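You operate a simulated robot arm through the tools that you are given. There is no shell and no other tool.

You run a simulated robot arm. Do the job below in one go: nothing can be reset, and whatever is moved stays where it is left.

TASK
Reseat the crooked piece in the tube grip, then clamp both ends.
Fine: open the lower lever, stand the piece straight on its stop, shut both levers and the guard.

The check looks at the end state, three seconds after you hand in, the way a careful person would. Anything else that was tipped, shoved, dropped, spilled or broken makes it a failure.

THE ROBOT
A 7-joint arm with a two-finger parallel gripper, fixed in place. Base frame: the origin is at the foot of the arm, x ahead of it, y to its left, z up; the work surface is at about z = 760. Readings come in mm, rad, newtons and seconds.
With the tool pointing down near the work surface it reaches from about 200 to 680 mm from the base axis. Its first joint turns from -1.152 to 1.152 rad. Payload 2.4 kg.
The TCP is the grasp point between the finger pads, 30 mm short of the fingertips. In the tool frame z runs along the fingers and y along their closing line. Largest opening 94 mm; finger width 28, thickness 10; the body of the gripper, 50 by 96 mm, starts 55 mm behind the TCP.
Orientation is that of the tool frame in the base frame, as a unit quaternion [w, x, y, z]. With the fingers straight down and closing along the base's y, the tool's x points along the base's -x, its y along +y and its z along -z.

THE INTERFACE
- The arm moves only by the tool servo_tool. Its argument "motion" is a list of rows, each a list of 3 entries, a list of its own where there are three numbers: the finger opening in mm, from 0 to 94, then the shift along the tool's x, y, z in units of 200 mm (1.0 is 200 mm), then the turn, a rotation vector about the tool's x, y, z in units of 45 degrees (1.0 is 45 degrees). In form: [[gripper, [tx, ty, tz], [wx, wy, wz]], ...]. A call has 1 to 20 rows; each row is the pose to reach, as a shift and turn from the pose commanded when the call began, along the tool's axes at that moment. A call with a number of a shift or a turn outside -1 to 1 is refused whole. Each row takes 0.2 s and may step no farther than 50 mm and 0.15 rad from the row before; otherwise, or with a gripper value out of range, the whole call is refused. A pose out of reach is approached as far as the arm can. The call stops where the force on the tool passes 70 N (or 10 N more than at its start, if that is more) or the arm is blocked; 0.2 s more then pass. The fingers move at their own pace (about 153 mm/s each) and stop on an object; they squeeze with about 28 N. The grip force told is the motor's: it shows also when the fingers shut on nothing. Time passes only in rows, and 0.2 s behind the last, so rows that repeat a pose let the fingers close. The reply holds the time, the measured pose of the TCP, the force on the tool along the base axes, the opening and the grip force, in the units named above and with some noise, with the torque about the TCP (base axes, N m) and any sound that the robot's microphone picked up.
- Cameras (640 x 400 px; columns grow to the right, rows downward): "scene" is fixed at [55.1, 495.5, 1444.8]; the picture's right is [-0.50, -0.86, 0.00], its down [-0.48, 0.28, -0.83] and it looks along [0.72, -0.42, -0.56] (base axes); focal length 264 px, centre (320, 200). "wrist" rides on the gripper at [76, 14, -103] in the tool frame; the picture's right is [-0.18, 0.98, 0.00], its down [-0.75, -0.14, -0.64] and it looks along [-0.63, -0.12, 0.77] (tool axes); focal length 243 px, centre (320, 200). There is no depth. A picture from a camera that has moved, and an enlarged one, comes with that camera's place and axes in the base frame and with its lens.
- get_image(camera): a new picture of that camera. The clock stands still meanwhile.
- enlarge(camera, box): a new picture of the part [left, top, right, bottom] of that camera's present view, enlarged. The clock stands still meanwhile.
- close_job(): hands the job in; it is judged then, once.

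Nothing tells you positions but the pictures and the camera data. Unless the task says otherwise, let go and move clear before handing in.

The tools are called after "Emit:" by a JSON object that holds its "fn" and its "kwargs". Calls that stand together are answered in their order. servo_tool: Moves the arm, as the interface text tells. Its arguments: {"type":"object","properties":{"motion":{"type":"array"}},"required":["motion"]} The other tools are called the same way: get_image (camera) takes a picture; enlarge (camera, box) takes an enlarged picture of a part of a camera's view; close_job () hands the job in.

At the start:

```text
time: 0.0
tcp_pos: [330.7, 89.5, 1309.3]
tcp_rot: [0.001, 0.0, 1.0, 0.0]
wrist_force: [-0.2, 0.2, 0.3]
moment: [-0.01, -0.02, 0.02]
width: 94.0
gripper_force: 0.1
```

scene: 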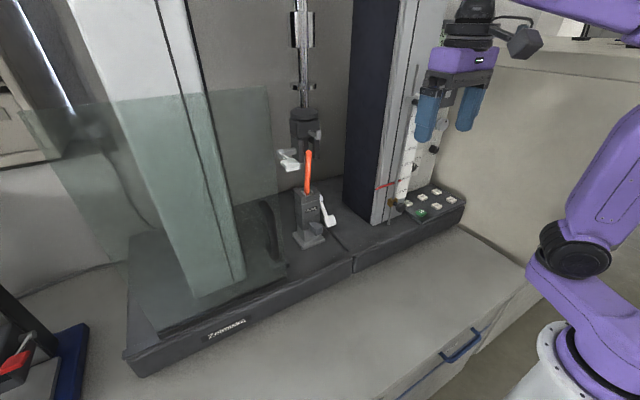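
wrist: 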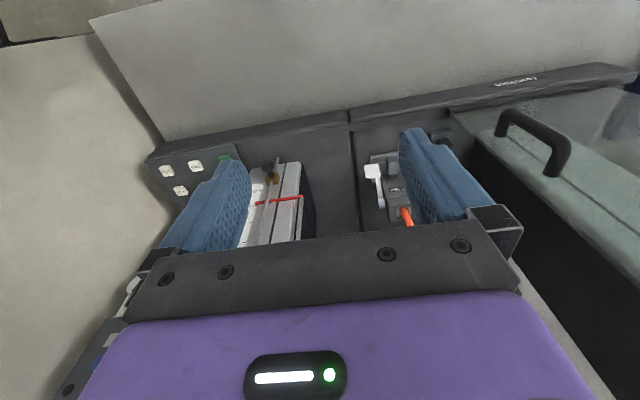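

The scene shows a tensile-tester-like machine with an orange tilted piece between an upper and a lower grip, each with a white lever, and a transparent guard on the left. I'll look closer before moving.

Emit:
{"fn": "enlarge", "kwargs": {"camera": "scene", "box": [250, 80, 380, 260]}}

Emit:
{"fn": "enlarge", "kwargs": {"camera": "scene", "box": [60, 60, 320, 380]}}

Emit:
{"fn": "enlarge", "kwargs": {"camera": "scene", "box": [340, 60, 500, 260]}}

Emit:
{"fn": "enlarge", "kwargs": {"camera": "wrist", "box": [340, 60, 640, 260]}}

```text
2.22 times, centred on (315, 170) of scene
camera zoom: at [55.1, 495.5, 1444.8], right [-0.5, -0.86, 0.0], down [-0.48, 0.28, -0.83], along [0.72, -0.42, -0.56], focal length 587 px, centre (331, 267)
```

zoom: 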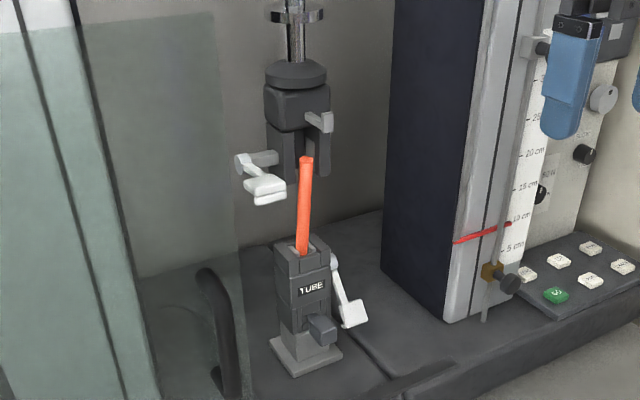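

```text
1.25 times, centred on (190, 220) of scene
camera zoom: at [55.1, 495.5, 1444.8], right [-0.5, -0.86, 0.0], down [-0.48, 0.28, -0.83], along [0.72, -0.42, -0.56], focal length 330 px, centre (482, 175)
```

zoom: 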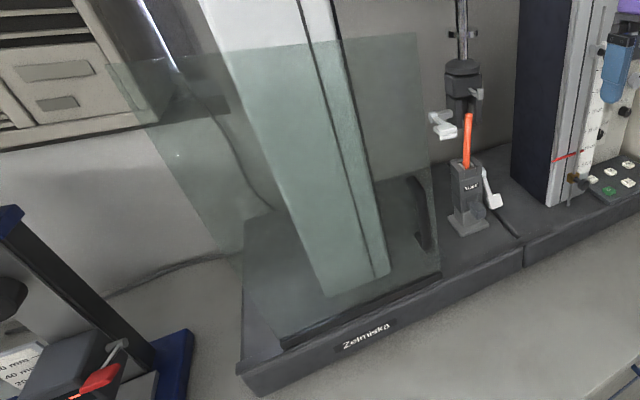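

```text
2.00 times, centred on (420, 160) of scene
camera zoom: at [55.1, 495.5, 1444.8], right [-0.5, -0.86, 0.0], down [-0.48, 0.28, -0.83], along [0.72, -0.42, -0.56], focal length 528 px, centre (120, 280)
```

zoom: 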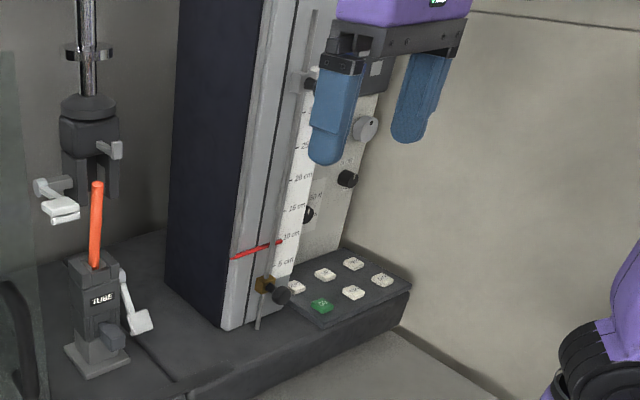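

```text
2.00 times, centred on (490, 160) of wrist
camera zoom: at [253.9, 102.9, 1412.3], right [0.18, 0.98, 0.0], down [0.75, -0.14, 0.64], along [0.63, -0.12, -0.77], focal length 485 px, centre (-20, 280)
```

zoom: 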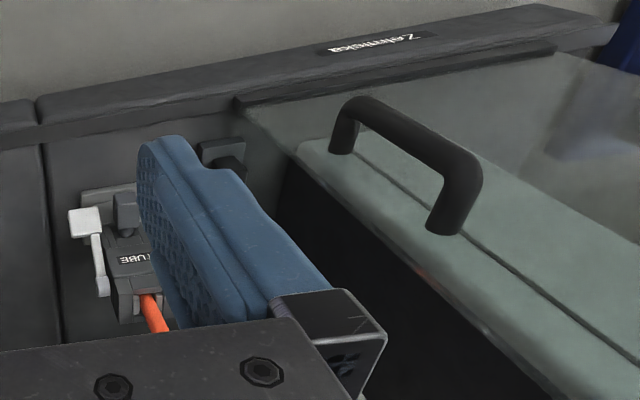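

The machine's tube grip seems to be near (620, 208), with its top around z≈1040. The guard is to its left, with a vertical handle near (490, 374). I'll swing the tool to a 45° forward tilt in free space so the wrist camera looks at the grip.

Emit:
{"fn": "servo_tool", "kwargs": {"motion": [[94, [-0.041, 0.092, 0.05], [0, -0.167, 0]], [94, [-0.082, 0.184, 0.1], [0, -0.333, 0]], [94, [-0.123, 0.276, 0.148], [0, -0.5, 0]], [94, [-0.165, 0.369, 0.198], [0, -0.667, 0]], [94, [-0.206, 0.461, 0.247], [0, -0.833, 0]], [94, [-0.247, 0.553, 0.297], [0, -1.0, 0]]]}}

```text
time: 1.4
tcp_pos: [381.7, 199.0, 1251.6]
tcp_rot: [0.383, -0.001, 0.924, 0.0]
wrist_force: [-0.3, 0.7, -0.6]
moment: [-0.02, 0.03, 0.0]
width: 94.0
gripper_force: 0.1
```

Emit:
{"fn": "get_image", "kwargs": {"camera": "wrist"}}

Emit:
{"fn": "get_image", "kwargs": {"camera": "scene"}}

```text
taken
camera wrist: at [254.3, 213.5, 1268.8], right [0.13, 0.98, 0.13], down [0.08, -0.14, 0.99], along [0.99, -0.12, -0.09], focal length 243 px, centre (320, 200)
```

wrist: 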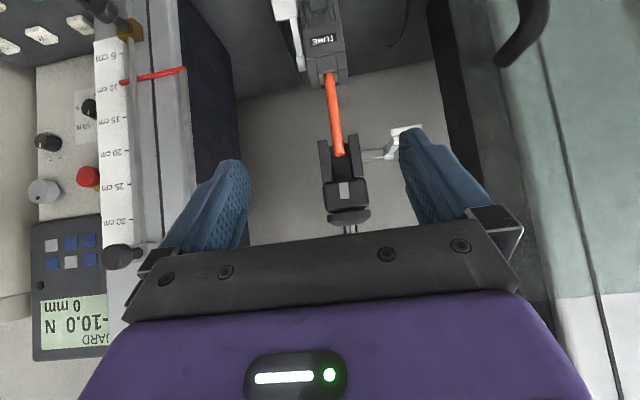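

```text
taken
```

scene: 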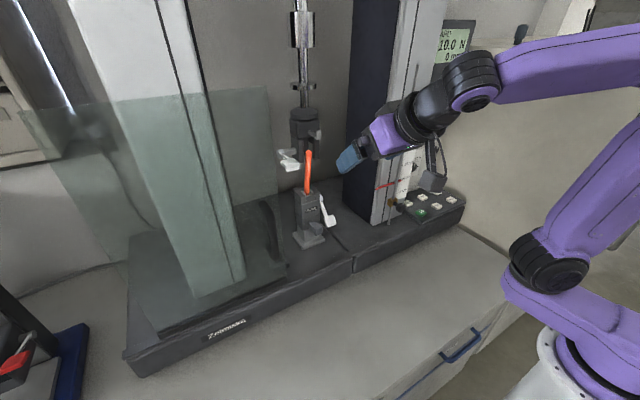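

I now have a frontal, upside-down view of the grips, with the panel display at left reading GUARD / -10.0 N. I'll enlarge the grip, the levers and the display.

Emit:
{"fn": "enlarge", "kwargs": {"camera": "wrist", "box": [240, 0, 440, 125]}}

Emit:
{"fn": "enlarge", "kwargs": {"camera": "wrist", "box": [260, 100, 460, 245]}}

Emit:
{"fn": "enlarge", "kwargs": {"camera": "wrist", "box": [0, 150, 200, 370]}}

Emit:
{"fn": "enlarge", "kwargs": {"camera": "wrist", "box": [400, 0, 640, 240]}}

```text
3.20 times, centred on (340, 62) of wrist
camera zoom: at [254.3, 213.5, 1268.8], right [0.13, 0.98, 0.13], down [0.08, -0.14, 0.99], along [0.99, -0.12, -0.09], focal length 776 px, centre (256, 640)
```

zoom: 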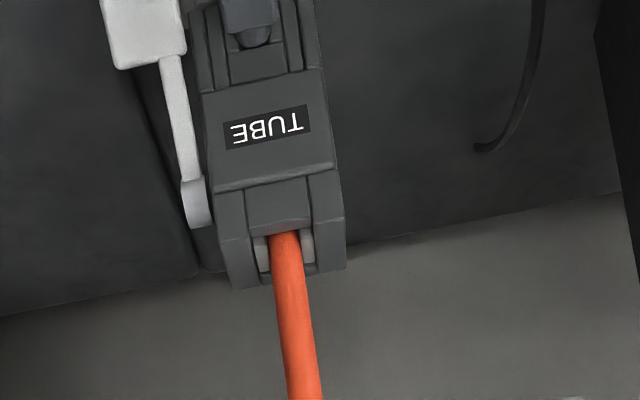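

```text
2.76 times, centred on (360, 172) of wrist
camera zoom: at [254.3, 213.5, 1268.8], right [0.13, 0.98, 0.13], down [0.08, -0.14, 0.99], along [0.99, -0.12, -0.09], focal length 669 px, centre (210, 276)
```

zoom: 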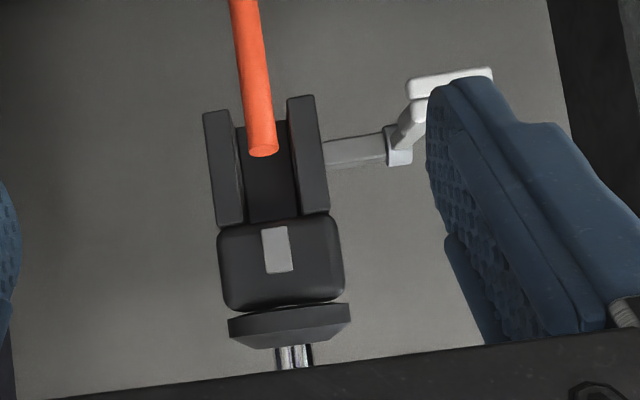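

```text
1.82 times, centred on (100, 260) of wrist
camera zoom: at [254.3, 213.5, 1268.8], right [0.13, 0.98, 0.13], down [0.08, -0.14, 0.99], along [0.99, -0.12, -0.09], focal length 441 px, centre (720, 91)
```

zoom: 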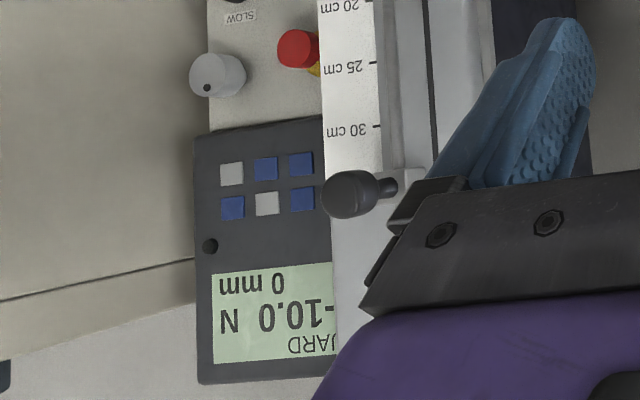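

```text
1.67 times, centred on (520, 120) of wrist
camera zoom: at [254.3, 213.5, 1268.8], right [0.13, 0.98, 0.13], down [0.08, -0.14, 0.99], along [0.99, -0.12, -0.09], focal length 404 px, centre (-13, 333)
```

zoom: 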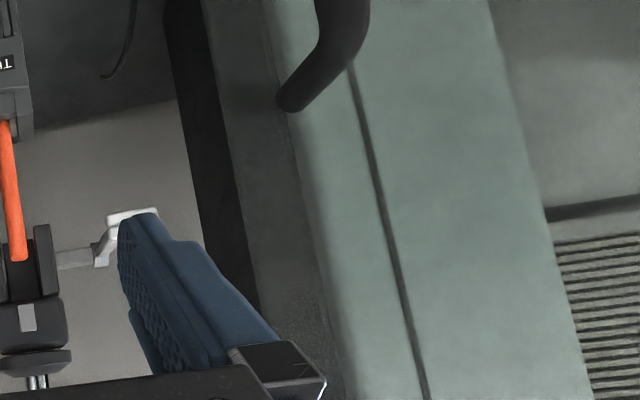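

The lower lever pivots near (602, 170, 1022) and hangs down and forward to about (567, 163, 961). The upper lever points straight at the robot from about (613, 278, 1182). I'll move lower and to the right for a closer look at the lower grip.

Emit:
{"fn": "servo_tool", "kwargs": {"motion": [[94, [0.071, -0.075, 0.13], [0, 0, 0]], [94, [0.141, -0.15, 0.259], [0, 0, 0]], [94, [0.212, -0.225, 0.389], [0, 0, 0]], [94, [0.283, -0.3, 0.519], [0, 0, 0]], [94, [0.353, -0.375, 0.648], [0, 0, 0]], [94, [0.424, -0.45, 0.778], [0, 0, 0]]]}}

Emit:
{"fn": "get_image", "kwargs": {"camera": "wrist"}}

Emit:
{"fn": "enlarge", "kwargs": {"camera": "wrist", "box": [260, 0, 500, 180]}}

Emit:
{"fn": "get_image", "kwargs": {"camera": "scene"}}

```text
time: 2.8
tcp_pos: [432.1, 108.4, 1080.5]
tcp_rot: [0.382, -0.001, 0.924, 0.001]
wrist_force: [-1.0, -0.6, 1.6]
moment: [-0.01, -0.01, -0.02]
width: 94.0
gripper_force: 0.0
```

```text
taken
camera wrist: at [304.1, 121.7, 1098.4], right [0.13, 0.98, 0.13], down [0.08, -0.14, 0.99], along [0.99, -0.12, -0.1], focal length 243 px, centre (320, 200)
```

wrist: 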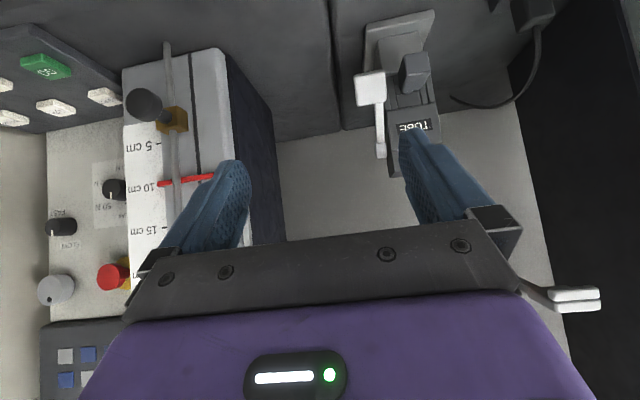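

```text
2.22 times, centred on (380, 90) of wrist
camera zoom: at [304.1, 121.7, 1098.4], right [0.13, 0.98, 0.13], down [0.08, -0.14, 0.99], along [0.99, -0.12, -0.1], focal length 539 px, centre (187, 444)
```

zoom: 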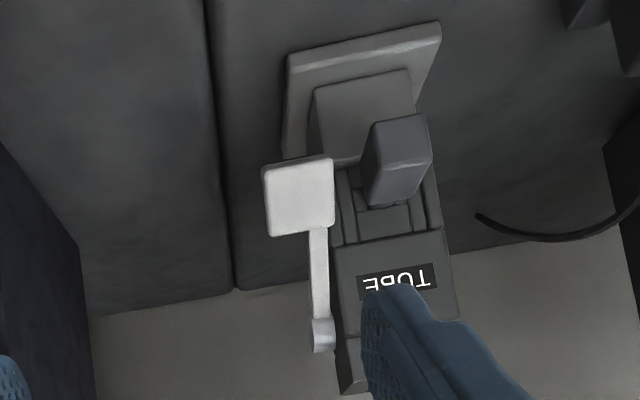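

```text
taken
```

scene: 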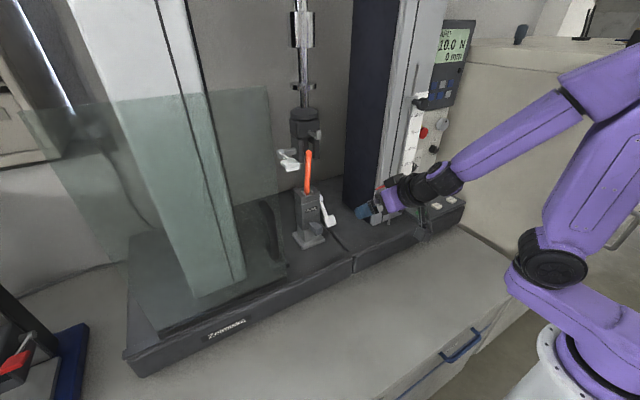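

The lower lever's square pad sits at about (569, 162, 956), its pivot at (606, 168, 1017), and the machine's base top at z≈868. To hook the pad from below I need the tool horizontal and rolled so the camera doesn't hang low. I'll test those rotations in free space.

Emit:
{"fn": "servo_tool", "kwargs": {"motion": [[94, [0, 0, 0], [0, -0.167, 0]], [94, [0, 0, 0], [0, -0.333, 0]], [94, [0, 0, 0], [0, -0.5, 0]], [94, [0, 0, 0], [0, -0.667, 0]], [94, [0, 0, 0], [0, -0.833, 0]], [94, [0, 0, 0], [0, -1.0, 0]]]}}

Emit:
{"fn": "servo_tool", "kwargs": {"motion": [[94, [0, 0, 0], [0, 0, -0.167]], [94, [0, 0, 0], [0, 0, -0.333]], [94, [0, 0, 0], [0, 0, -0.5]], [94, [0, 0, 0], [0, 0, -0.667]], [94, [0, 0, 0], [0, 0, -0.833]], [94, [0, 0, 0], [0, 0, -1.0]]]}}

Emit:
{"fn": "get_image", "kwargs": {"camera": "scene"}}

```text
time: 4.2
tcp_pos: [430.5, 111.3, 1079.3]
tcp_rot: [0.709, 0.001, 0.706, 0.0]
wrist_force: [-0.5, -0.1, -0.1]
moment: [0.0, 0.02, 0.0]
width: 94.0
gripper_force: 0.1
```

```text
time: 5.6
tcp_pos: [430.1, 109.6, 1080.9]
tcp_rot: [0.653, -0.271, 0.653, -0.272]
wrist_force: [-0.3, 0.1, 0.0]
moment: [-0.01, 0.0, -0.03]
width: 94.2
gripper_force: 0.1
```

```text
taken
```

scene: 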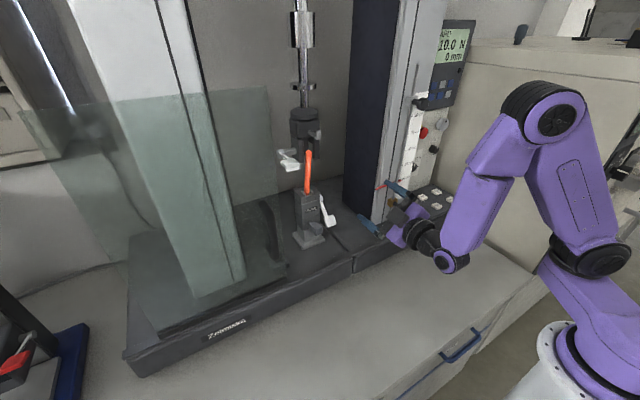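

The horizontal pitch and a 45° roll both work. I'll roll another 45°, so the camera sits on the right-hand side.

Emit:
{"fn": "servo_tool", "kwargs": {"motion": [[94, [0, 0, 0], [0, 0, -0.167]], [94, [0, 0, 0], [0, 0, -0.333]], [94, [0, 0, 0], [0, 0, -0.5]], [94, [0, 0, 0], [0, 0, -0.667]], [94, [0, 0, 0], [0, 0, -0.833]], [94, [0, 0, 0], [0, 0, -1.0]]]}}

Emit:
{"fn": "get_image", "kwargs": {"camera": "wrist"}}

Emit:
{"fn": "get_image", "kwargs": {"camera": "scene"}}

```text
time: 7.0
tcp_pos: [429.8, 109.7, 1080.7]
tcp_rot: [-0.499, 0.5, -0.5, 0.501]
wrist_force: [0.0, -0.9, 0.2]
moment: [0.02, -0.02, 0.01]
width: 94.1
gripper_force: 0.0
```

```text
taken
camera wrist: at [327.0, 32.8, 1066.0], right [0.0, 0.18, -0.98], down [-0.64, 0.75, 0.14], along [0.77, 0.63, 0.12], focal length 243 px, centre (320, 200)
```

wrist: 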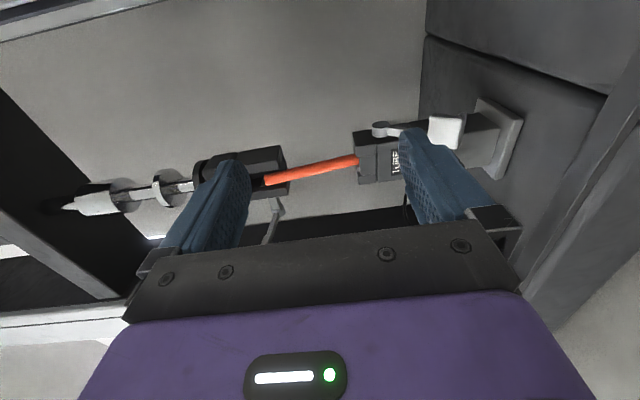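

```text
taken
```

scene: 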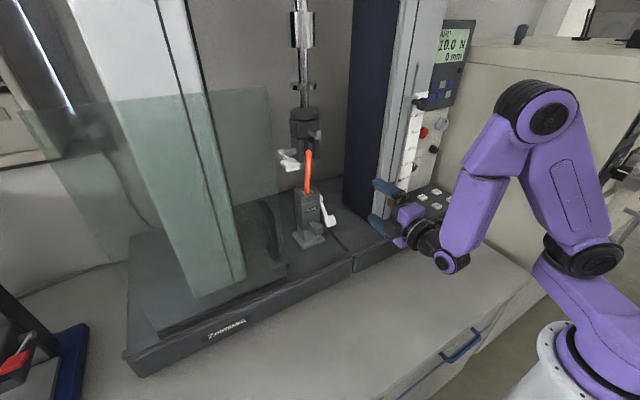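

This roll is reachable and gives a side view of the tube leaning toward the robot. I'll zoom in for detail.

Emit:
{"fn": "enlarge", "kwargs": {"camera": "wrist", "box": [240, 90, 540, 270]}}

Emit:
{"fn": "enlarge", "kwargs": {"camera": "wrist", "box": [340, 80, 540, 205]}}

```text
2.13 times, centred on (390, 180) of wrist
camera zoom: at [327.0, 32.8, 1066.0], right [0.0, 0.18, -0.98], down [-0.64, 0.75, 0.14], along [0.77, 0.63, 0.12], focal length 518 px, centre (171, 243)
```

zoom: 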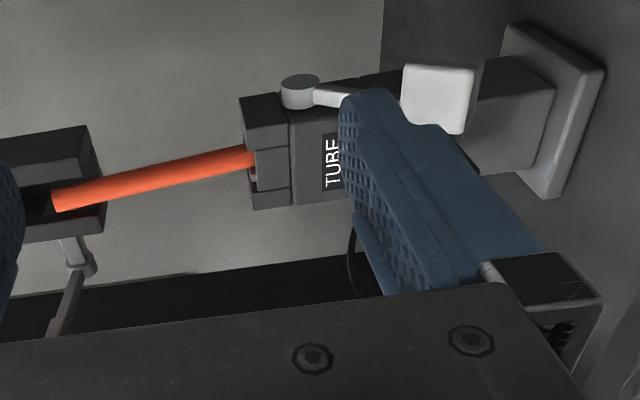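

```text
3.20 times, centred on (440, 142) of wrist
camera zoom: at [327.0, 32.8, 1066.0], right [0.0, 0.18, -0.98], down [-0.64, 0.75, 0.14], along [0.77, 0.63, 0.12], focal length 776 px, centre (-64, 384)
```

zoom: 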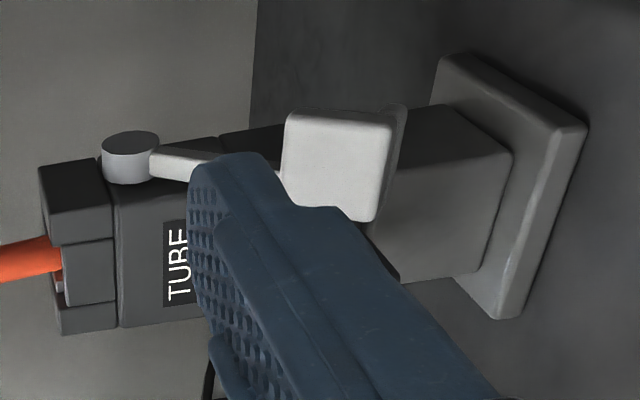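

The side view confirms the tube leans forward about 6–9° and that the lower lever's pad clears the body. With the jaw wide open I'll use the lower finger as a hook. First I'll drop to pad height, in front of the machine.

Emit:
{"fn": "servo_tool", "kwargs": {"motion": [[94, [-0.077, 0.175, 0], [0, 0, 0]], [94, [-0.153, 0.35, 0], [0, 0, 0]], [94, [-0.23, 0.525, 0], [0, 0, 0]], [94, [-0.23, 0.525, 0.15], [0, 0, 0]], [94, [-0.23, 0.525, 0.3], [0, 0, 0]]]}}

Emit:
{"fn": "get_image", "kwargs": {"camera": "wrist"}}

Emit:
{"fn": "get_image", "kwargs": {"camera": "scene"}}

```text
time: 8.2
tcp_pos: [491.0, 154.0, 974.6]
tcp_rot: [0.499, -0.5, 0.501, -0.5]
wrist_force: [-0.2, -0.1, -0.4]
moment: [0.0, 0.03, 0.02]
width: 94.2
gripper_force: 0.1
```

```text
taken
camera wrist: at [386.4, 78.3, 960.0], right [0.0, 0.18, -0.98], down [-0.64, 0.75, 0.14], along [0.77, 0.63, 0.12], focal length 243 px, centre (320, 200)
```

wrist: 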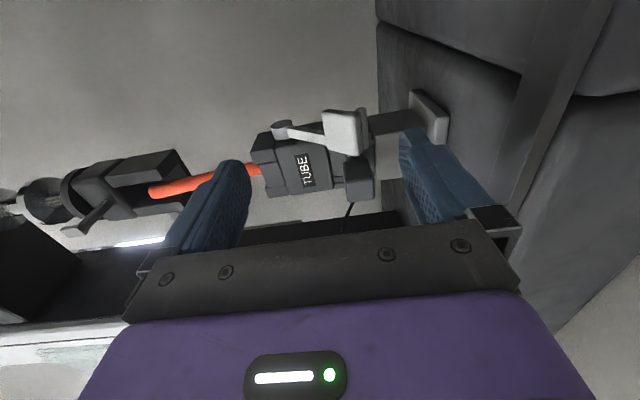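

```text
taken
```

scene: 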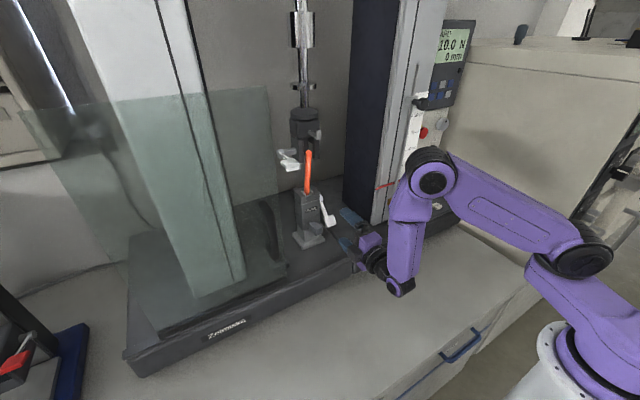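

The gripper is in front of the grip with its fingers above and below the pad. I'll check the pad and finger geometry before moving in.

Emit:
{"fn": "enlarge", "kwargs": {"camera": "wrist", "box": [240, 80, 500, 240]}}

Emit:
{"fn": "enlarge", "kwargs": {"camera": "scene", "box": [270, 130, 400, 290]}}

```text
2.46 times, centred on (370, 160) of wrist
camera zoom: at [386.4, 78.3, 960.0], right [0.0, 0.18, -0.98], down [-0.64, 0.75, 0.14], along [0.77, 0.63, 0.12], focal length 597 px, centre (197, 298)
```

zoom: 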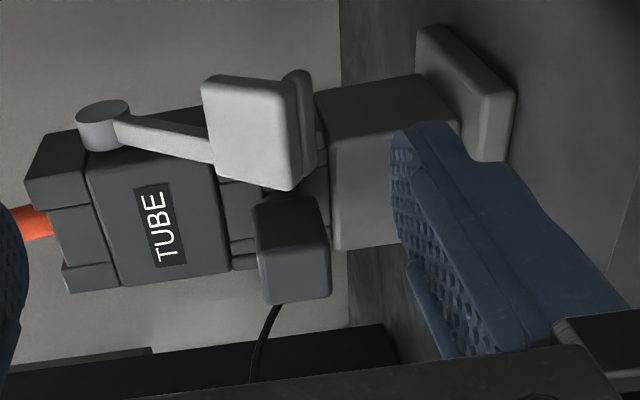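

```text
2.50 times, centred on (335, 210) of scene
camera zoom: at [55.1, 495.5, 1444.8], right [-0.5, -0.86, 0.0], down [-0.48, 0.28, -0.83], along [0.72, -0.42, -0.56], focal length 660 px, centre (282, 175)
```

zoom: 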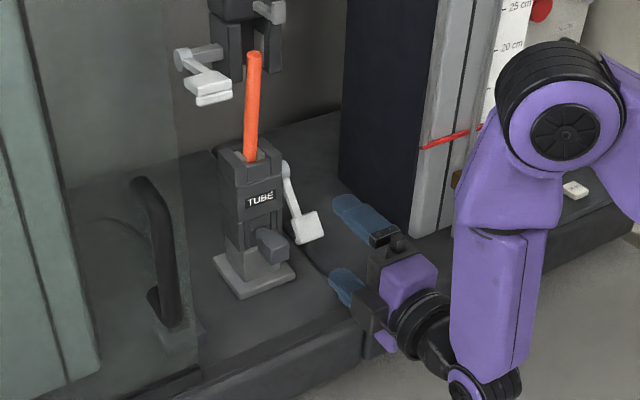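

Pad bottom is at about z≈938 and the lower finger's top at about 928, so it fits underneath. I'll slide forward under the pad, slightly lower, then look again.

Emit:
{"fn": "servo_tool", "kwargs": {"motion": [[94, [0, 0.02, 0.1], [0, 0, 0]], [94, [0, 0.02, 0.2], [0, 0, 0]], [94, [0, 0.02, 0.32], [0, 0, 0]]]}}

Emit:
{"fn": "get_image", "kwargs": {"camera": "wrist"}}

Emit:
{"fn": "enlarge", "kwargs": {"camera": "scene", "box": [270, 130, 400, 290]}}

```text
time: 9.0
tcp_pos: [554.9, 156.2, 970.2]
tcp_rot: [0.499, -0.5, 0.501, -0.5]
wrist_force: [0.2, -0.2, 0.3]
moment: [0.0, -0.01, 0.04]
width: 94.1
gripper_force: 0.1
```

```text
taken
camera wrist: at [451.8, 79.2, 955.9], right [0.0, 0.18, -0.98], down [-0.64, 0.75, 0.14], along [0.77, 0.63, 0.12], focal length 243 px, centre (320, 200)
```

wrist: 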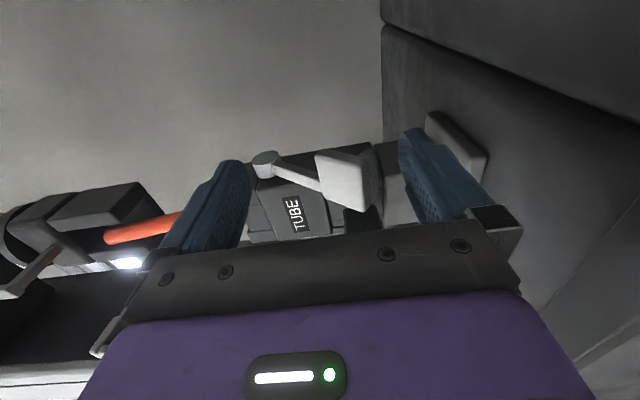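

```text
2.50 times, centred on (335, 210) of scene
camera zoom: at [55.1, 495.5, 1444.8], right [-0.5, -0.86, 0.0], down [-0.48, 0.28, -0.83], along [0.72, -0.42, -0.56], focal length 660 px, centre (282, 175)
```

zoom: 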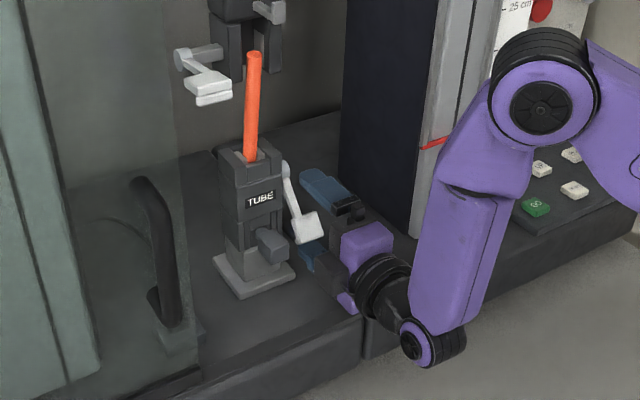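

The pad now sits between the fingers, with the lower finger beneath and behind it. I'll lift gently along the lever's arc and watch the force.

Emit:
{"fn": "servo_tool", "kwargs": {"motion": [[94, [0, -0.025, 0], [0, 0, 0]], [94, [0, -0.05, 0], [0, 0, 0]], [94, [0, -0.07, 0], [0, 0, 0]], [94, [0, -0.09, -0.03], [0, 0, 0]], [94, [0, -0.115, -0.06], [0, 0, 0]], [94, [0, -0.14, -0.085], [0, 0, 0]]]}}

Emit:
{"fn": "get_image", "kwargs": {"camera": "wrist"}}

Emit:
{"fn": "enlarge", "kwargs": {"camera": "scene", "box": [270, 130, 400, 290]}}

```text
time: 10.4
tcp_pos: [537.4, 155.8, 999.6]
tcp_rot: [-0.5, 0.5, -0.499, 0.501]
wrist_force: [-0.7, -1.0, -2.0]
moment: [-0.01, 0.03, -0.02]
width: 93.9
gripper_force: 0.0
```

```text
taken
camera wrist: at [433.4, 79.3, 985.1], right [0.0, 0.18, -0.98], down [-0.64, 0.75, 0.14], along [0.77, 0.63, 0.12], focal length 243 px, centre (320, 200)
```

wrist: 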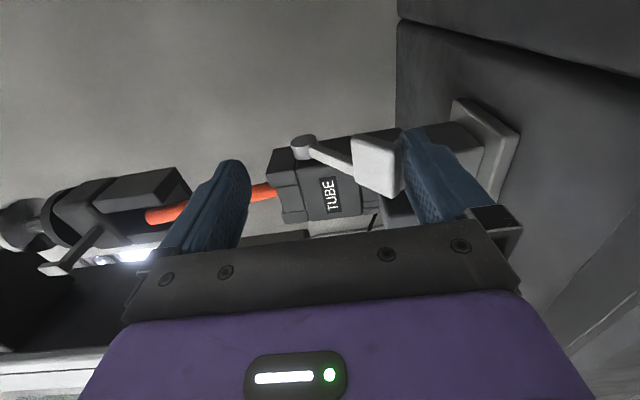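

```text
2.50 times, centred on (335, 210) of scene
camera zoom: at [55.1, 495.5, 1444.8], right [-0.5, -0.86, 0.0], down [-0.48, 0.28, -0.83], along [0.72, -0.42, -0.56], focal length 660 px, centre (282, 175)
```

zoom: 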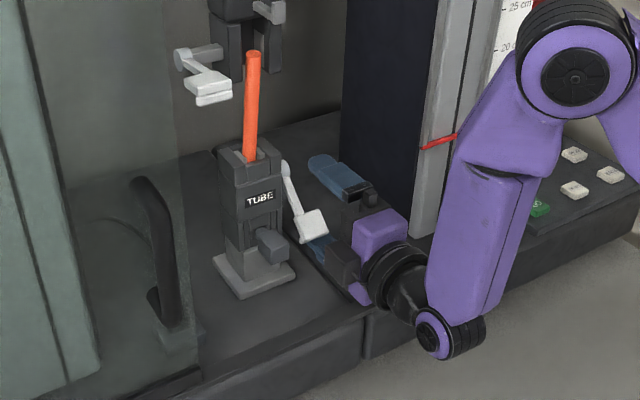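

The lever is rising with little force, so I'll continue the arc toward horizontal.

Emit:
{"fn": "servo_tool", "kwargs": {"motion": [[94, [0, -0.045, -0.035], [0, 0, 0]], [94, [0, -0.092, -0.07], [0, 0, 0]], [94, [0, -0.15, -0.095], [0, 0, 0]], [94, [0, -0.2, -0.115], [0, 0, 0]]]}}

Emit:
{"fn": "get_image", "kwargs": {"camera": "wrist"}}

Emit:
{"fn": "enlarge", "kwargs": {"camera": "scene", "box": [270, 130, 400, 290]}}

```text
time: 11.4
tcp_pos: [514.9, 155.6, 1040.6]
tcp_rot: [-0.5, 0.5, -0.5, 0.5]
wrist_force: [0.5, 0.2, -0.7]
moment: [0.02, 0.05, 0.01]
width: 93.9
gripper_force: 0.1
```

```text
taken
camera wrist: at [411.5, 79.1, 1025.2], right [0.0, 0.18, -0.98], down [-0.64, 0.75, 0.14], along [0.77, 0.63, 0.12], focal length 243 px, centre (320, 200)
```

wrist: 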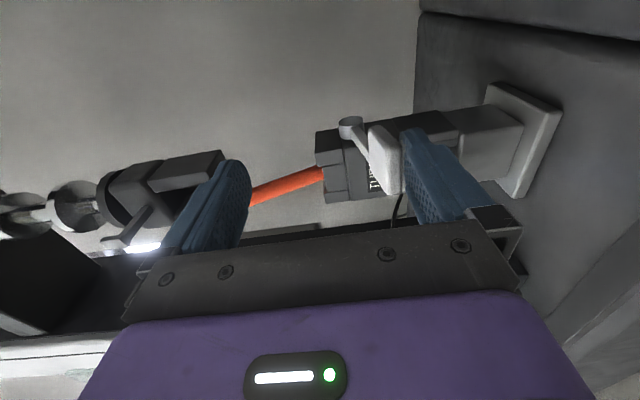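

```text
2.50 times, centred on (335, 210) of scene
camera zoom: at [55.1, 495.5, 1444.8], right [-0.5, -0.86, 0.0], down [-0.48, 0.28, -0.83], along [0.72, -0.42, -0.56], focal length 660 px, centre (282, 175)
```

zoom: 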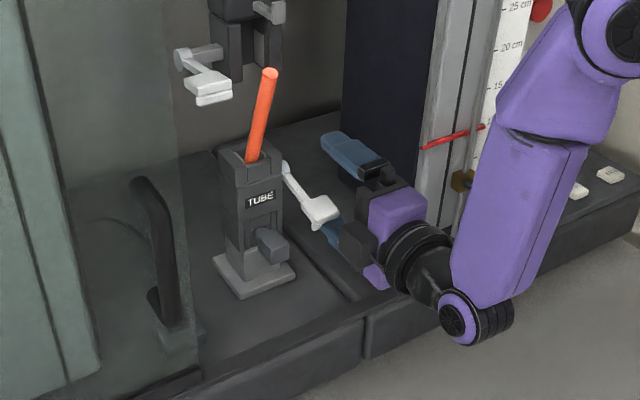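

The clamp has released, and the tube now leans further forward but is still held in its slot. I'll finish lifting the lever to horizontal.

Emit:
{"fn": "servo_tool", "kwargs": {"motion": [[94, [0, -0.03, -0.005], [0, 0, 0]], [94, [0, -0.06, -0.01], [0, 0, 0]], [94, [0, -0.09, -0.012], [0, 0, 0]], [94, [0, -0.115, -0.015], [0, 0, 0]]]}}

Emit:
{"fn": "get_image", "kwargs": {"camera": "wrist"}}

Emit:
{"fn": "enlarge", "kwargs": {"camera": "scene", "box": [270, 130, 400, 290]}}

```text
time: 12.4
tcp_pos: [513.0, 154.9, 1061.0]
tcp_rot: [-0.5, 0.5, -0.5, 0.5]
wrist_force: [0.1, 0.4, 0.9]
moment: [-0.01, -0.01, 0.0]
width: 94.1
gripper_force: 0.0
```

```text
taken
camera wrist: at [408.1, 77.8, 1047.5], right [0.0, 0.18, -0.98], down [-0.64, 0.75, 0.14], along [0.77, 0.63, 0.12], focal length 243 px, centre (320, 200)
```

wrist: 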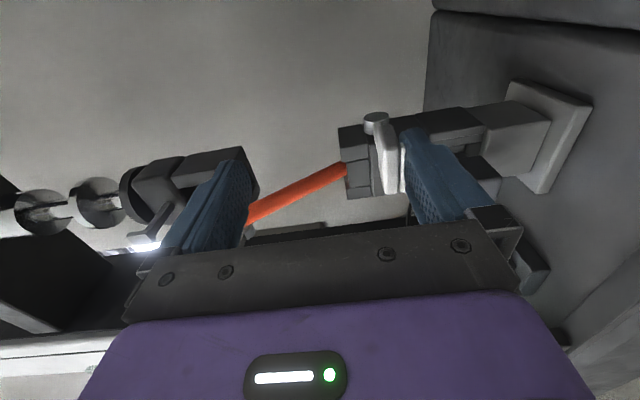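

```text
2.50 times, centred on (335, 210) of scene
camera zoom: at [55.1, 495.5, 1444.8], right [-0.5, -0.86, 0.0], down [-0.48, 0.28, -0.83], along [0.72, -0.42, -0.56], focal length 660 px, centre (282, 175)
```

zoom: 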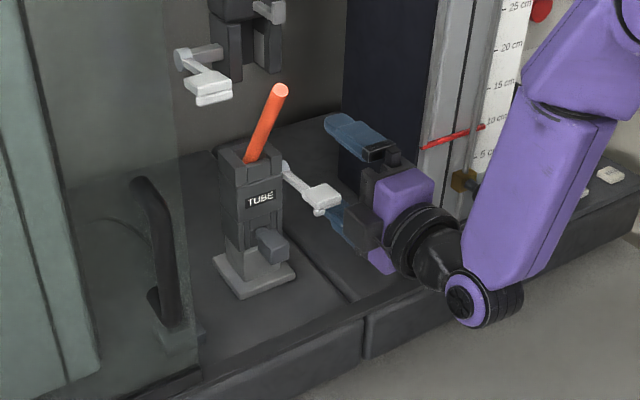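

The lower lever now looks parallel to the upper, open one. The tube rests at about 27° forward in its slot, top near (555, 205, 1156). I'll ease the finger down and back out, then check that the lever stays up.

Emit:
{"fn": "servo_tool", "kwargs": {"motion": [[94, [0, 0.02, 0], [0, 0, 0]], [94, [0, 0.03, -0.1], [0, 0, 0]], [94, [0, 0.03, -0.25], [0, 0, 0]], [94, [0, 0.03, -0.45], [0, 0, 0]], [94, [0, 0.03, -0.6], [0, 0, 0]]]}}

Emit:
{"fn": "get_image", "kwargs": {"camera": "wrist"}}

Emit:
{"fn": "enlarge", "kwargs": {"camera": "scene", "box": [270, 130, 400, 290]}}

Emit:
{"fn": "enlarge", "kwargs": {"camera": "wrist", "box": [240, 90, 540, 270]}}

```text
time: 13.6
tcp_pos: [389.5, 159.0, 1057.8]
tcp_rot: [-0.5, 0.499, -0.5, 0.5]
wrist_force: [-0.3, 0.4, -0.5]
moment: [0.02, 0.01, 0.01]
width: 93.7
gripper_force: 0.0
```

```text
taken
camera wrist: at [285.8, 81.8, 1041.7], right [0.0, 0.18, -0.98], down [-0.64, 0.75, 0.14], along [0.77, 0.63, 0.12], focal length 243 px, centre (320, 200)
```

wrist: 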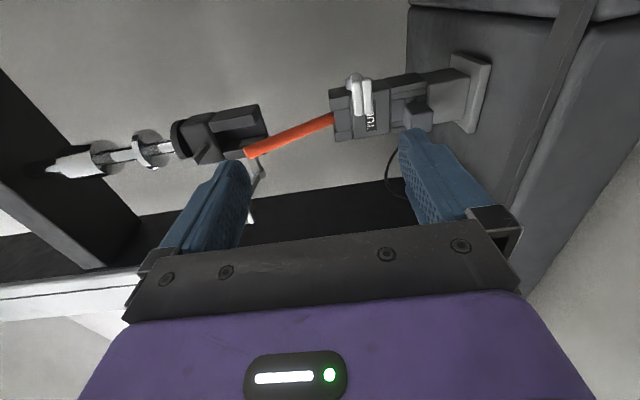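

```text
2.50 times, centred on (335, 210) of scene
camera zoom: at [55.1, 495.5, 1444.8], right [-0.5, -0.86, 0.0], down [-0.48, 0.28, -0.83], along [0.72, -0.42, -0.56], focal length 660 px, centre (282, 175)
```

zoom: 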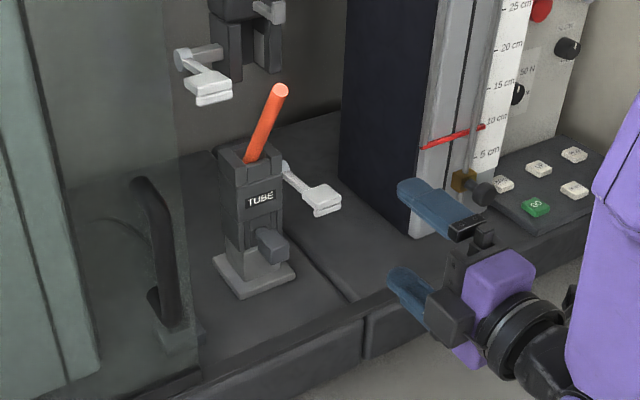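

```text
2.13 times, centred on (390, 180) of wrist
camera zoom: at [285.8, 81.8, 1041.7], right [0.0, 0.18, -0.98], down [-0.64, 0.75, 0.14], along [0.77, 0.63, 0.12], focal length 518 px, centre (171, 243)
```

zoom: 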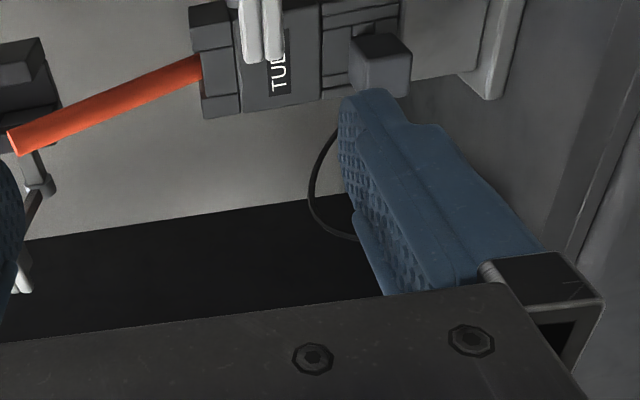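

The lever stays open, and the tube rests leaning forward in the slot. Next I'll roll the gripper back so the fingers close horizontally, raising it as it turns.

Emit:
{"fn": "servo_tool", "kwargs": {"motion": [[94, [-0.036, -0.058, 0], [0, 0, 0.167]], [94, [-0.072, -0.117, 0], [0, 0, 0.333]], [94, [-0.108, -0.175, 0], [0, 0, 0.5]], [94, [-0.143, -0.233, 0], [0, 0, 0.667]], [94, [-0.18, -0.292, 0], [0, 0, 0.833]], [94, [-0.215, -0.35, 0], [0, 0, 1.0]]]}}

Emit:
{"fn": "servo_tool", "kwargs": {"motion": [[94, [0, 0, 0], [0, 0, 0.167]], [94, [0, 0, 0], [0, 0, 0.333]], [94, [0, 0, 0], [0, 0, 0.5]], [94, [0, 0, 0], [0, 0, 0.667]], [94, [0, 0, 0], [0, 0, 0.833]], [94, [0, 0, 0], [0, 0, 1.0]]]}}

Emit:
{"fn": "get_image", "kwargs": {"camera": "wrist"}}

Emit:
{"fn": "get_image", "kwargs": {"camera": "scene"}}

```text
time: 15.0
tcp_pos: [390.5, 198.2, 1127.3]
tcp_rot: [0.654, -0.27, 0.654, -0.27]
wrist_force: [0.7, 0.3, -0.5]
moment: [0.01, 0.0, -0.01]
width: 94.1
gripper_force: 0.1
```

```text
time: 16.4
tcp_pos: [393.4, 200.1, 1126.3]
tcp_rot: [0.707, 0.001, 0.707, 0.001]
wrist_force: [0.3, 0.0, 0.4]
moment: [0.03, -0.03, 0.02]
width: 94.2
gripper_force: 0.1
```

```text
taken
camera wrist: at [288.5, 213.6, 1050.3], right [0.0, 0.98, 0.19], down [-0.64, -0.14, 0.75], along [0.77, -0.12, 0.63], focal length 243 px, centre (320, 200)
```

wrist: 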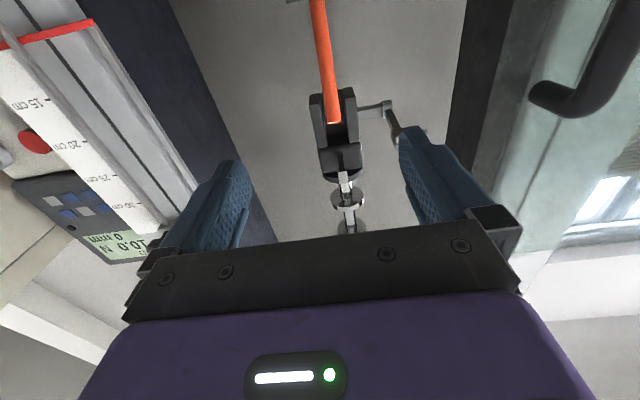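

```text
taken
```

scene: 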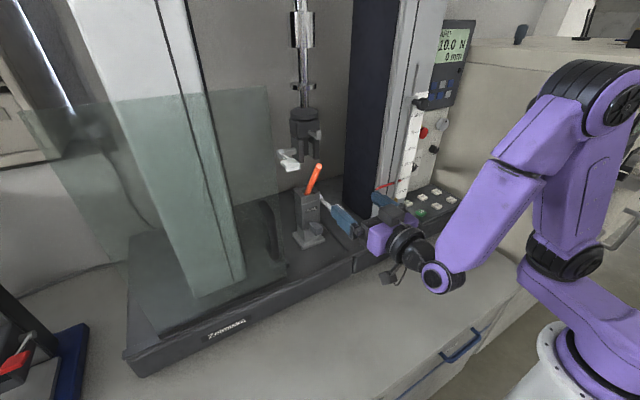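

The tube's plane is y≈207–208. I'll pitch the camera up and over to look down into the slot before grasping.

Emit:
{"fn": "servo_tool", "kwargs": {"motion": [[94, [-0.062, 0, -0.011], [0, 0.167, 0]], [94, [-0.123, 0, -0.022], [0, 0.333, 0]], [94, [-0.185, 0, -0.033], [0, 0.5, 0]], [94, [-0.247, 0, -0.043], [0, 0.667, 0]], [94, [-0.308, 0, -0.054], [0, 0.833, 0]], [94, [-0.37, 0, -0.065], [0, 1.0, 0]]]}}

Emit:
{"fn": "servo_tool", "kwargs": {"motion": [[94, [0, 0, 0], [0, 0.167, 0]], [94, [0, 0, 0], [0, 0.333, 0]], [94, [0, 0, 0], [0, 0.5, 0]], [94, [0, 0, 0], [0, 0.667, 0]]]}}

Emit:
{"fn": "get_image", "kwargs": {"camera": "wrist"}}

Emit:
{"fn": "enlarge", "kwargs": {"camera": "wrist", "box": [250, 80, 410, 230]}}

```text
time: 17.8
tcp_pos: [377.7, 198.7, 1201.5]
tcp_rot: [0.383, 0.0, 0.924, 0.001]
wrist_force: [-0.8, 0.2, -0.5]
moment: [0.04, -0.02, 0.01]
width: 94.0
gripper_force: 0.1
```

```text
time: 18.8
tcp_pos: [378.7, 199.3, 1201.1]
tcp_rot: [0.129, 0.0, 0.992, 0.0]
wrist_force: [0.9, -0.6, 0.3]
moment: [0.03, -0.01, 0.01]
width: 94.1
gripper_force: 0.1
```

```text
taken
camera wrist: at [277.4, 212.9, 1279.8], right [0.18, 0.98, 0.05], down [0.56, -0.14, 0.81], along [0.81, -0.12, -0.58], focal length 243 px, centre (320, 200)
```

wrist: 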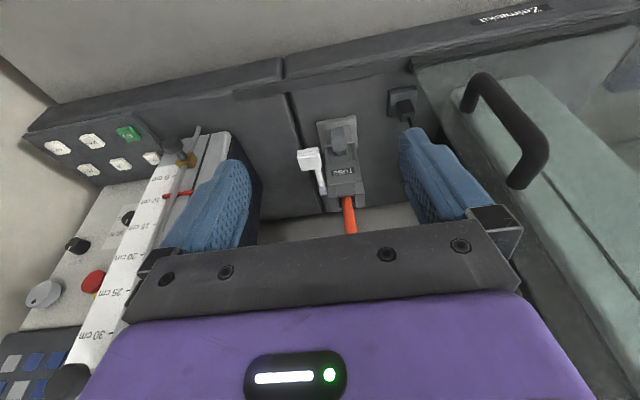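

```text
2.67 times, centred on (330, 155) of wrist
camera zoom: at [277.4, 212.9, 1279.8], right [0.18, 0.98, 0.05], down [0.56, -0.14, 0.81], along [0.81, -0.12, -0.58], focal length 647 px, centre (293, 320)
```

zoom: 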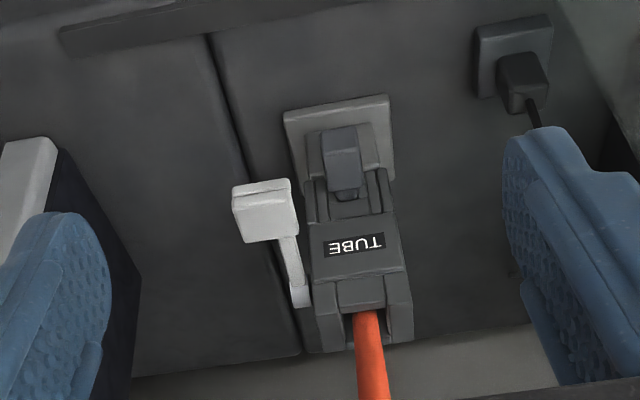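

I can see the guard handle at left and the open lower lever. Now I'll pre-position for grasping the tube: tool pitched slightly upward, so that after straightening it ends only slightly downward.

Emit:
{"fn": "servo_tool", "kwargs": {"motion": [[60, [-0.031, 0.006, 0.051], [0, -0.167, 0]], [60, [-0.062, 0.013, 0.103], [0, -0.333, 0]], [60, [-0.093, 0.019, 0.154], [0, -0.5, 0]], [60, [-0.124, 0.026, 0.206], [0, -0.667, 0]], [60, [-0.155, 0.032, 0.257], [0, -0.833, 0]], [60, [-0.186, 0.0385, 0.309], [0, -1.0, 0]]]}}

Emit:
{"fn": "servo_tool", "kwargs": {"motion": [[60, [0.018, 0, 0.071], [0, -0.148, 0]], [60, [0.037, 0, 0.143], [0, -0.296, 0]], [60, [0.055, 0, 0.214], [0, -0.444, 0]], [60, [0.074, 0, 0.285], [0, -0.593, 0]], [60, [0.092, 0, 0.357], [0, -0.741, 0]], [60, [0.111, 0, 0.428], [0, -0.889, 0]]]}}

Emit:
{"fn": "get_image", "kwargs": {"camera": "wrist"}}

Emit:
{"fn": "enlarge", "kwargs": {"camera": "scene", "box": [270, 130, 400, 290]}}

```text
time: 20.2
tcp_pos: [429.5, 207.6, 1150.3]
tcp_rot: [0.5, 0.0, 0.866, 0.0]
wrist_force: [-0.3, 0.4, 0.4]
moment: [0.03, -0.01, -0.04]
width: 60.2
gripper_force: 0.1
```

```text
time: 21.6
tcp_pos: [493.1, 206.3, 1087.1]
tcp_rot: [0.767, 0.0, 0.642, 0.0]
wrist_force: [-0.4, -0.2, 1.1]
moment: [0.02, 0.02, -0.01]
width: 59.7
gripper_force: 0.1
```

```text
taken
camera wrist: at [404.8, 220.1, 994.0], right [-0.03, 0.98, 0.18], down [-0.76, -0.14, 0.63], along [0.64, -0.12, 0.76], focal length 243 px, centre (320, 200)
```

wrist: 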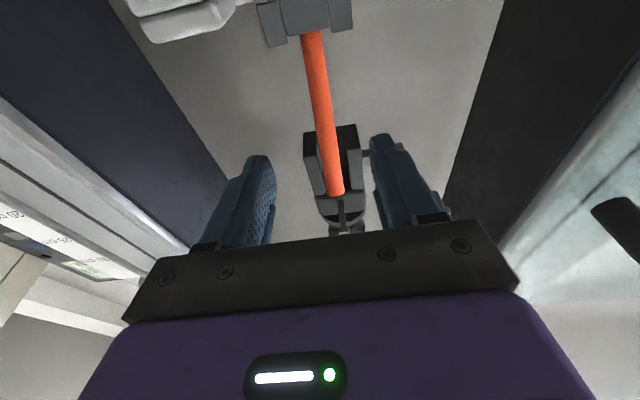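

```text
2.50 times, centred on (335, 210) of scene
camera zoom: at [55.1, 495.5, 1444.8], right [-0.5, -0.86, 0.0], down [-0.48, 0.28, -0.83], along [0.72, -0.42, -0.56], focal length 660 px, centre (282, 175)
```

zoom: 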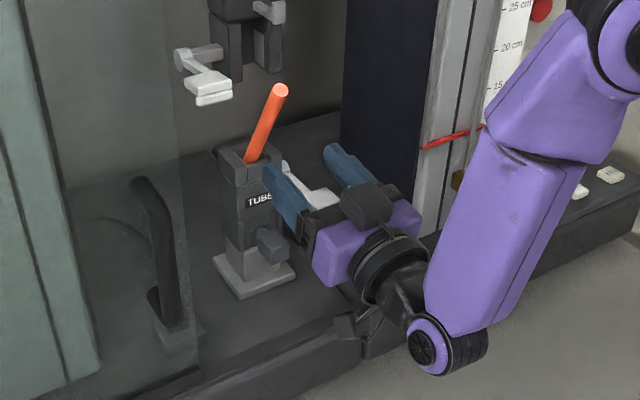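

The tube is centred between the fingers. I'll move in along the tool axis to put the grasp point on it, then check before closing.

Emit:
{"fn": "servo_tool", "kwargs": {"motion": [[60, [0, 0.003, 0.15], [0, 0, 0]], [60, [0, 0.006, 0.3], [0, 0, 0]], [60, [0, 0.006, 0.44], [0, 0, 0]]]}}

Emit:
{"fn": "get_image", "kwargs": {"camera": "wrist"}}

Emit:
{"fn": "enlarge", "kwargs": {"camera": "scene", "box": [270, 130, 400, 290]}}

```text
time: 22.4
tcp_pos: [582.2, 208.9, 1102.7]
tcp_rot: [0.766, 0.001, 0.642, 0.0]
wrist_force: [1.4, -0.7, -0.3]
moment: [0.0, -0.02, -0.02]
width: 60.1
gripper_force: 0.1
```

```text
taken
camera wrist: at [493.7, 222.5, 1011.0], right [-0.03, 0.98, 0.18], down [-0.76, -0.14, 0.63], along [0.65, -0.12, 0.75], focal length 243 px, centre (320, 200)
```

wrist: 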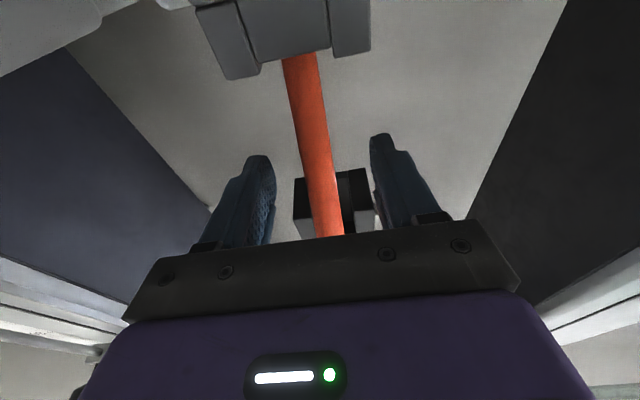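

```text
2.50 times, centred on (335, 210) of scene
camera zoom: at [55.1, 495.5, 1444.8], right [-0.5, -0.86, 0.0], down [-0.48, 0.28, -0.83], along [0.72, -0.42, -0.56], focal length 660 px, centre (282, 175)
```

zoom: 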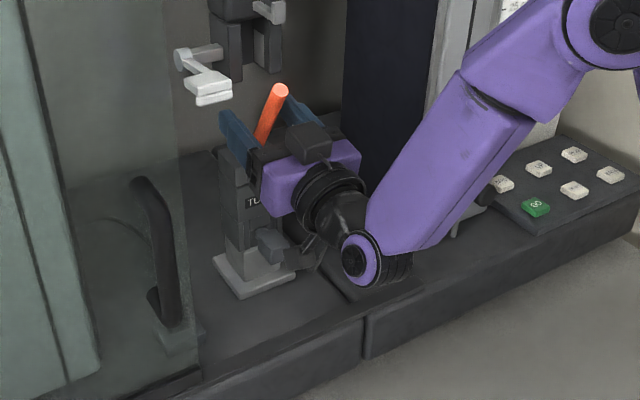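

The tube is between the finger pads, so I'll close on it without moving.

Emit:
{"fn": "servo_tool", "kwargs": {"motion": [[30, [0, 0, 0], [0, 0, 0]], [15, [0, 0, 0], [0, 0, 0]], [0, [0, 0, 0], [0, 0, 0]], [0, [0, 0, 0], [0, 0, 0]], [0, [0, 0, 0], [0, 0, 0]]]}}

Emit:
{"fn": "get_image", "kwargs": {"camera": "wrist"}}

Emit:
{"fn": "enlarge", "kwargs": {"camera": "scene", "box": [270, 130, 400, 290]}}

```text
time: 23.6
tcp_pos: [581.8, 207.8, 1103.7]
tcp_rot: [0.766, 0.0, 0.642, 0.0]
wrist_force: [1.4, 1.1, 0.3]
moment: [0.06, -0.08, 0.01]
width: 18.7
gripper_force: 28.4
```

```text
taken
camera wrist: at [493.4, 222.5, 1011.0], right [-0.03, 0.98, 0.18], down [-0.76, -0.14, 0.63], along [0.65, -0.12, 0.75], focal length 243 px, centre (320, 200)
```

wrist: 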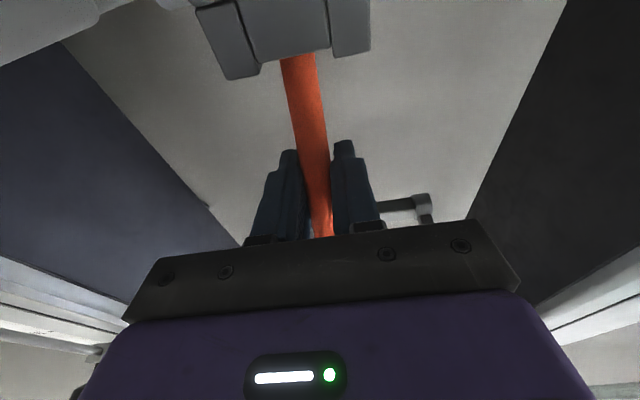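

```text
2.50 times, centred on (335, 210) of scene
camera zoom: at [55.1, 495.5, 1444.8], right [-0.5, -0.86, 0.0], down [-0.48, 0.28, -0.83], along [0.72, -0.42, -0.56], focal length 660 px, centre (282, 175)
```

zoom: 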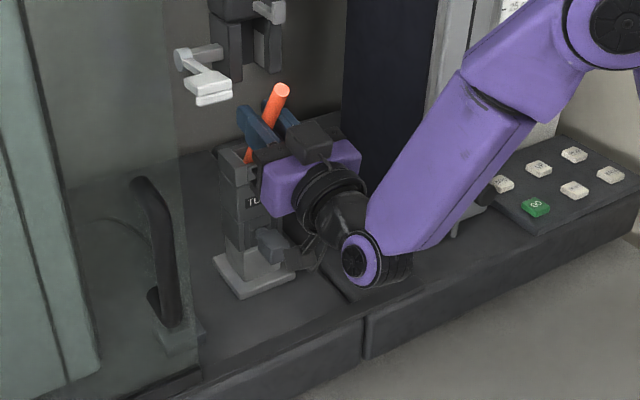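

The tube is held; the opening reads 18.7 mm. Now I'll rotate it upright about the slot in small steps with a slight lift, watching the forces.

Emit:
{"fn": "servo_tool", "kwargs": {"motion": [[0, [-0.011, 0, 0.027], [0, 0.08, 0]], [0, [-0.0223, 0, 0.0537], [0, 0.16, 0]], [0, [-0.028, 0, 0.08], [0, 0.238, 0]], [0, [-0.033, 0, 0.1064], [0, 0.3156, 0]]]}}

Emit:
{"fn": "get_image", "kwargs": {"camera": "wrist"}}

Emit:
{"fn": "enlarge", "kwargs": {"camera": "scene", "box": [270, 130, 400, 290]}}

```text
time: 24.6
tcp_pos: [600.1, 206.9, 1114.1]
tcp_rot: [0.681, 0.001, 0.733, -0.001]
wrist_force: [0.5, -0.5, 0.0]
moment: [0.0, -0.01, -0.03]
width: 18.7
gripper_force: 27.9
```

```text
taken
camera wrist: at [491.1, 221.0, 1044.9], right [0.01, 0.98, 0.18], down [-0.58, -0.14, 0.8], along [0.81, -0.12, 0.57], focal length 243 px, centre (320, 200)
```

wrist: 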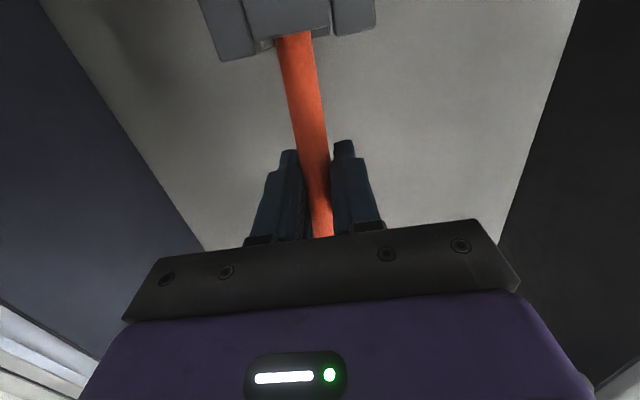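

```text
2.50 times, centred on (335, 210) of scene
camera zoom: at [55.1, 495.5, 1444.8], right [-0.5, -0.86, 0.0], down [-0.48, 0.28, -0.83], along [0.72, -0.42, -0.56], focal length 660 px, centre (282, 175)
```

zoom: 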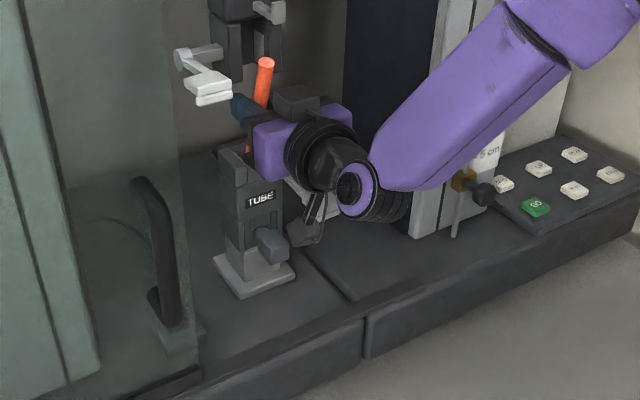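

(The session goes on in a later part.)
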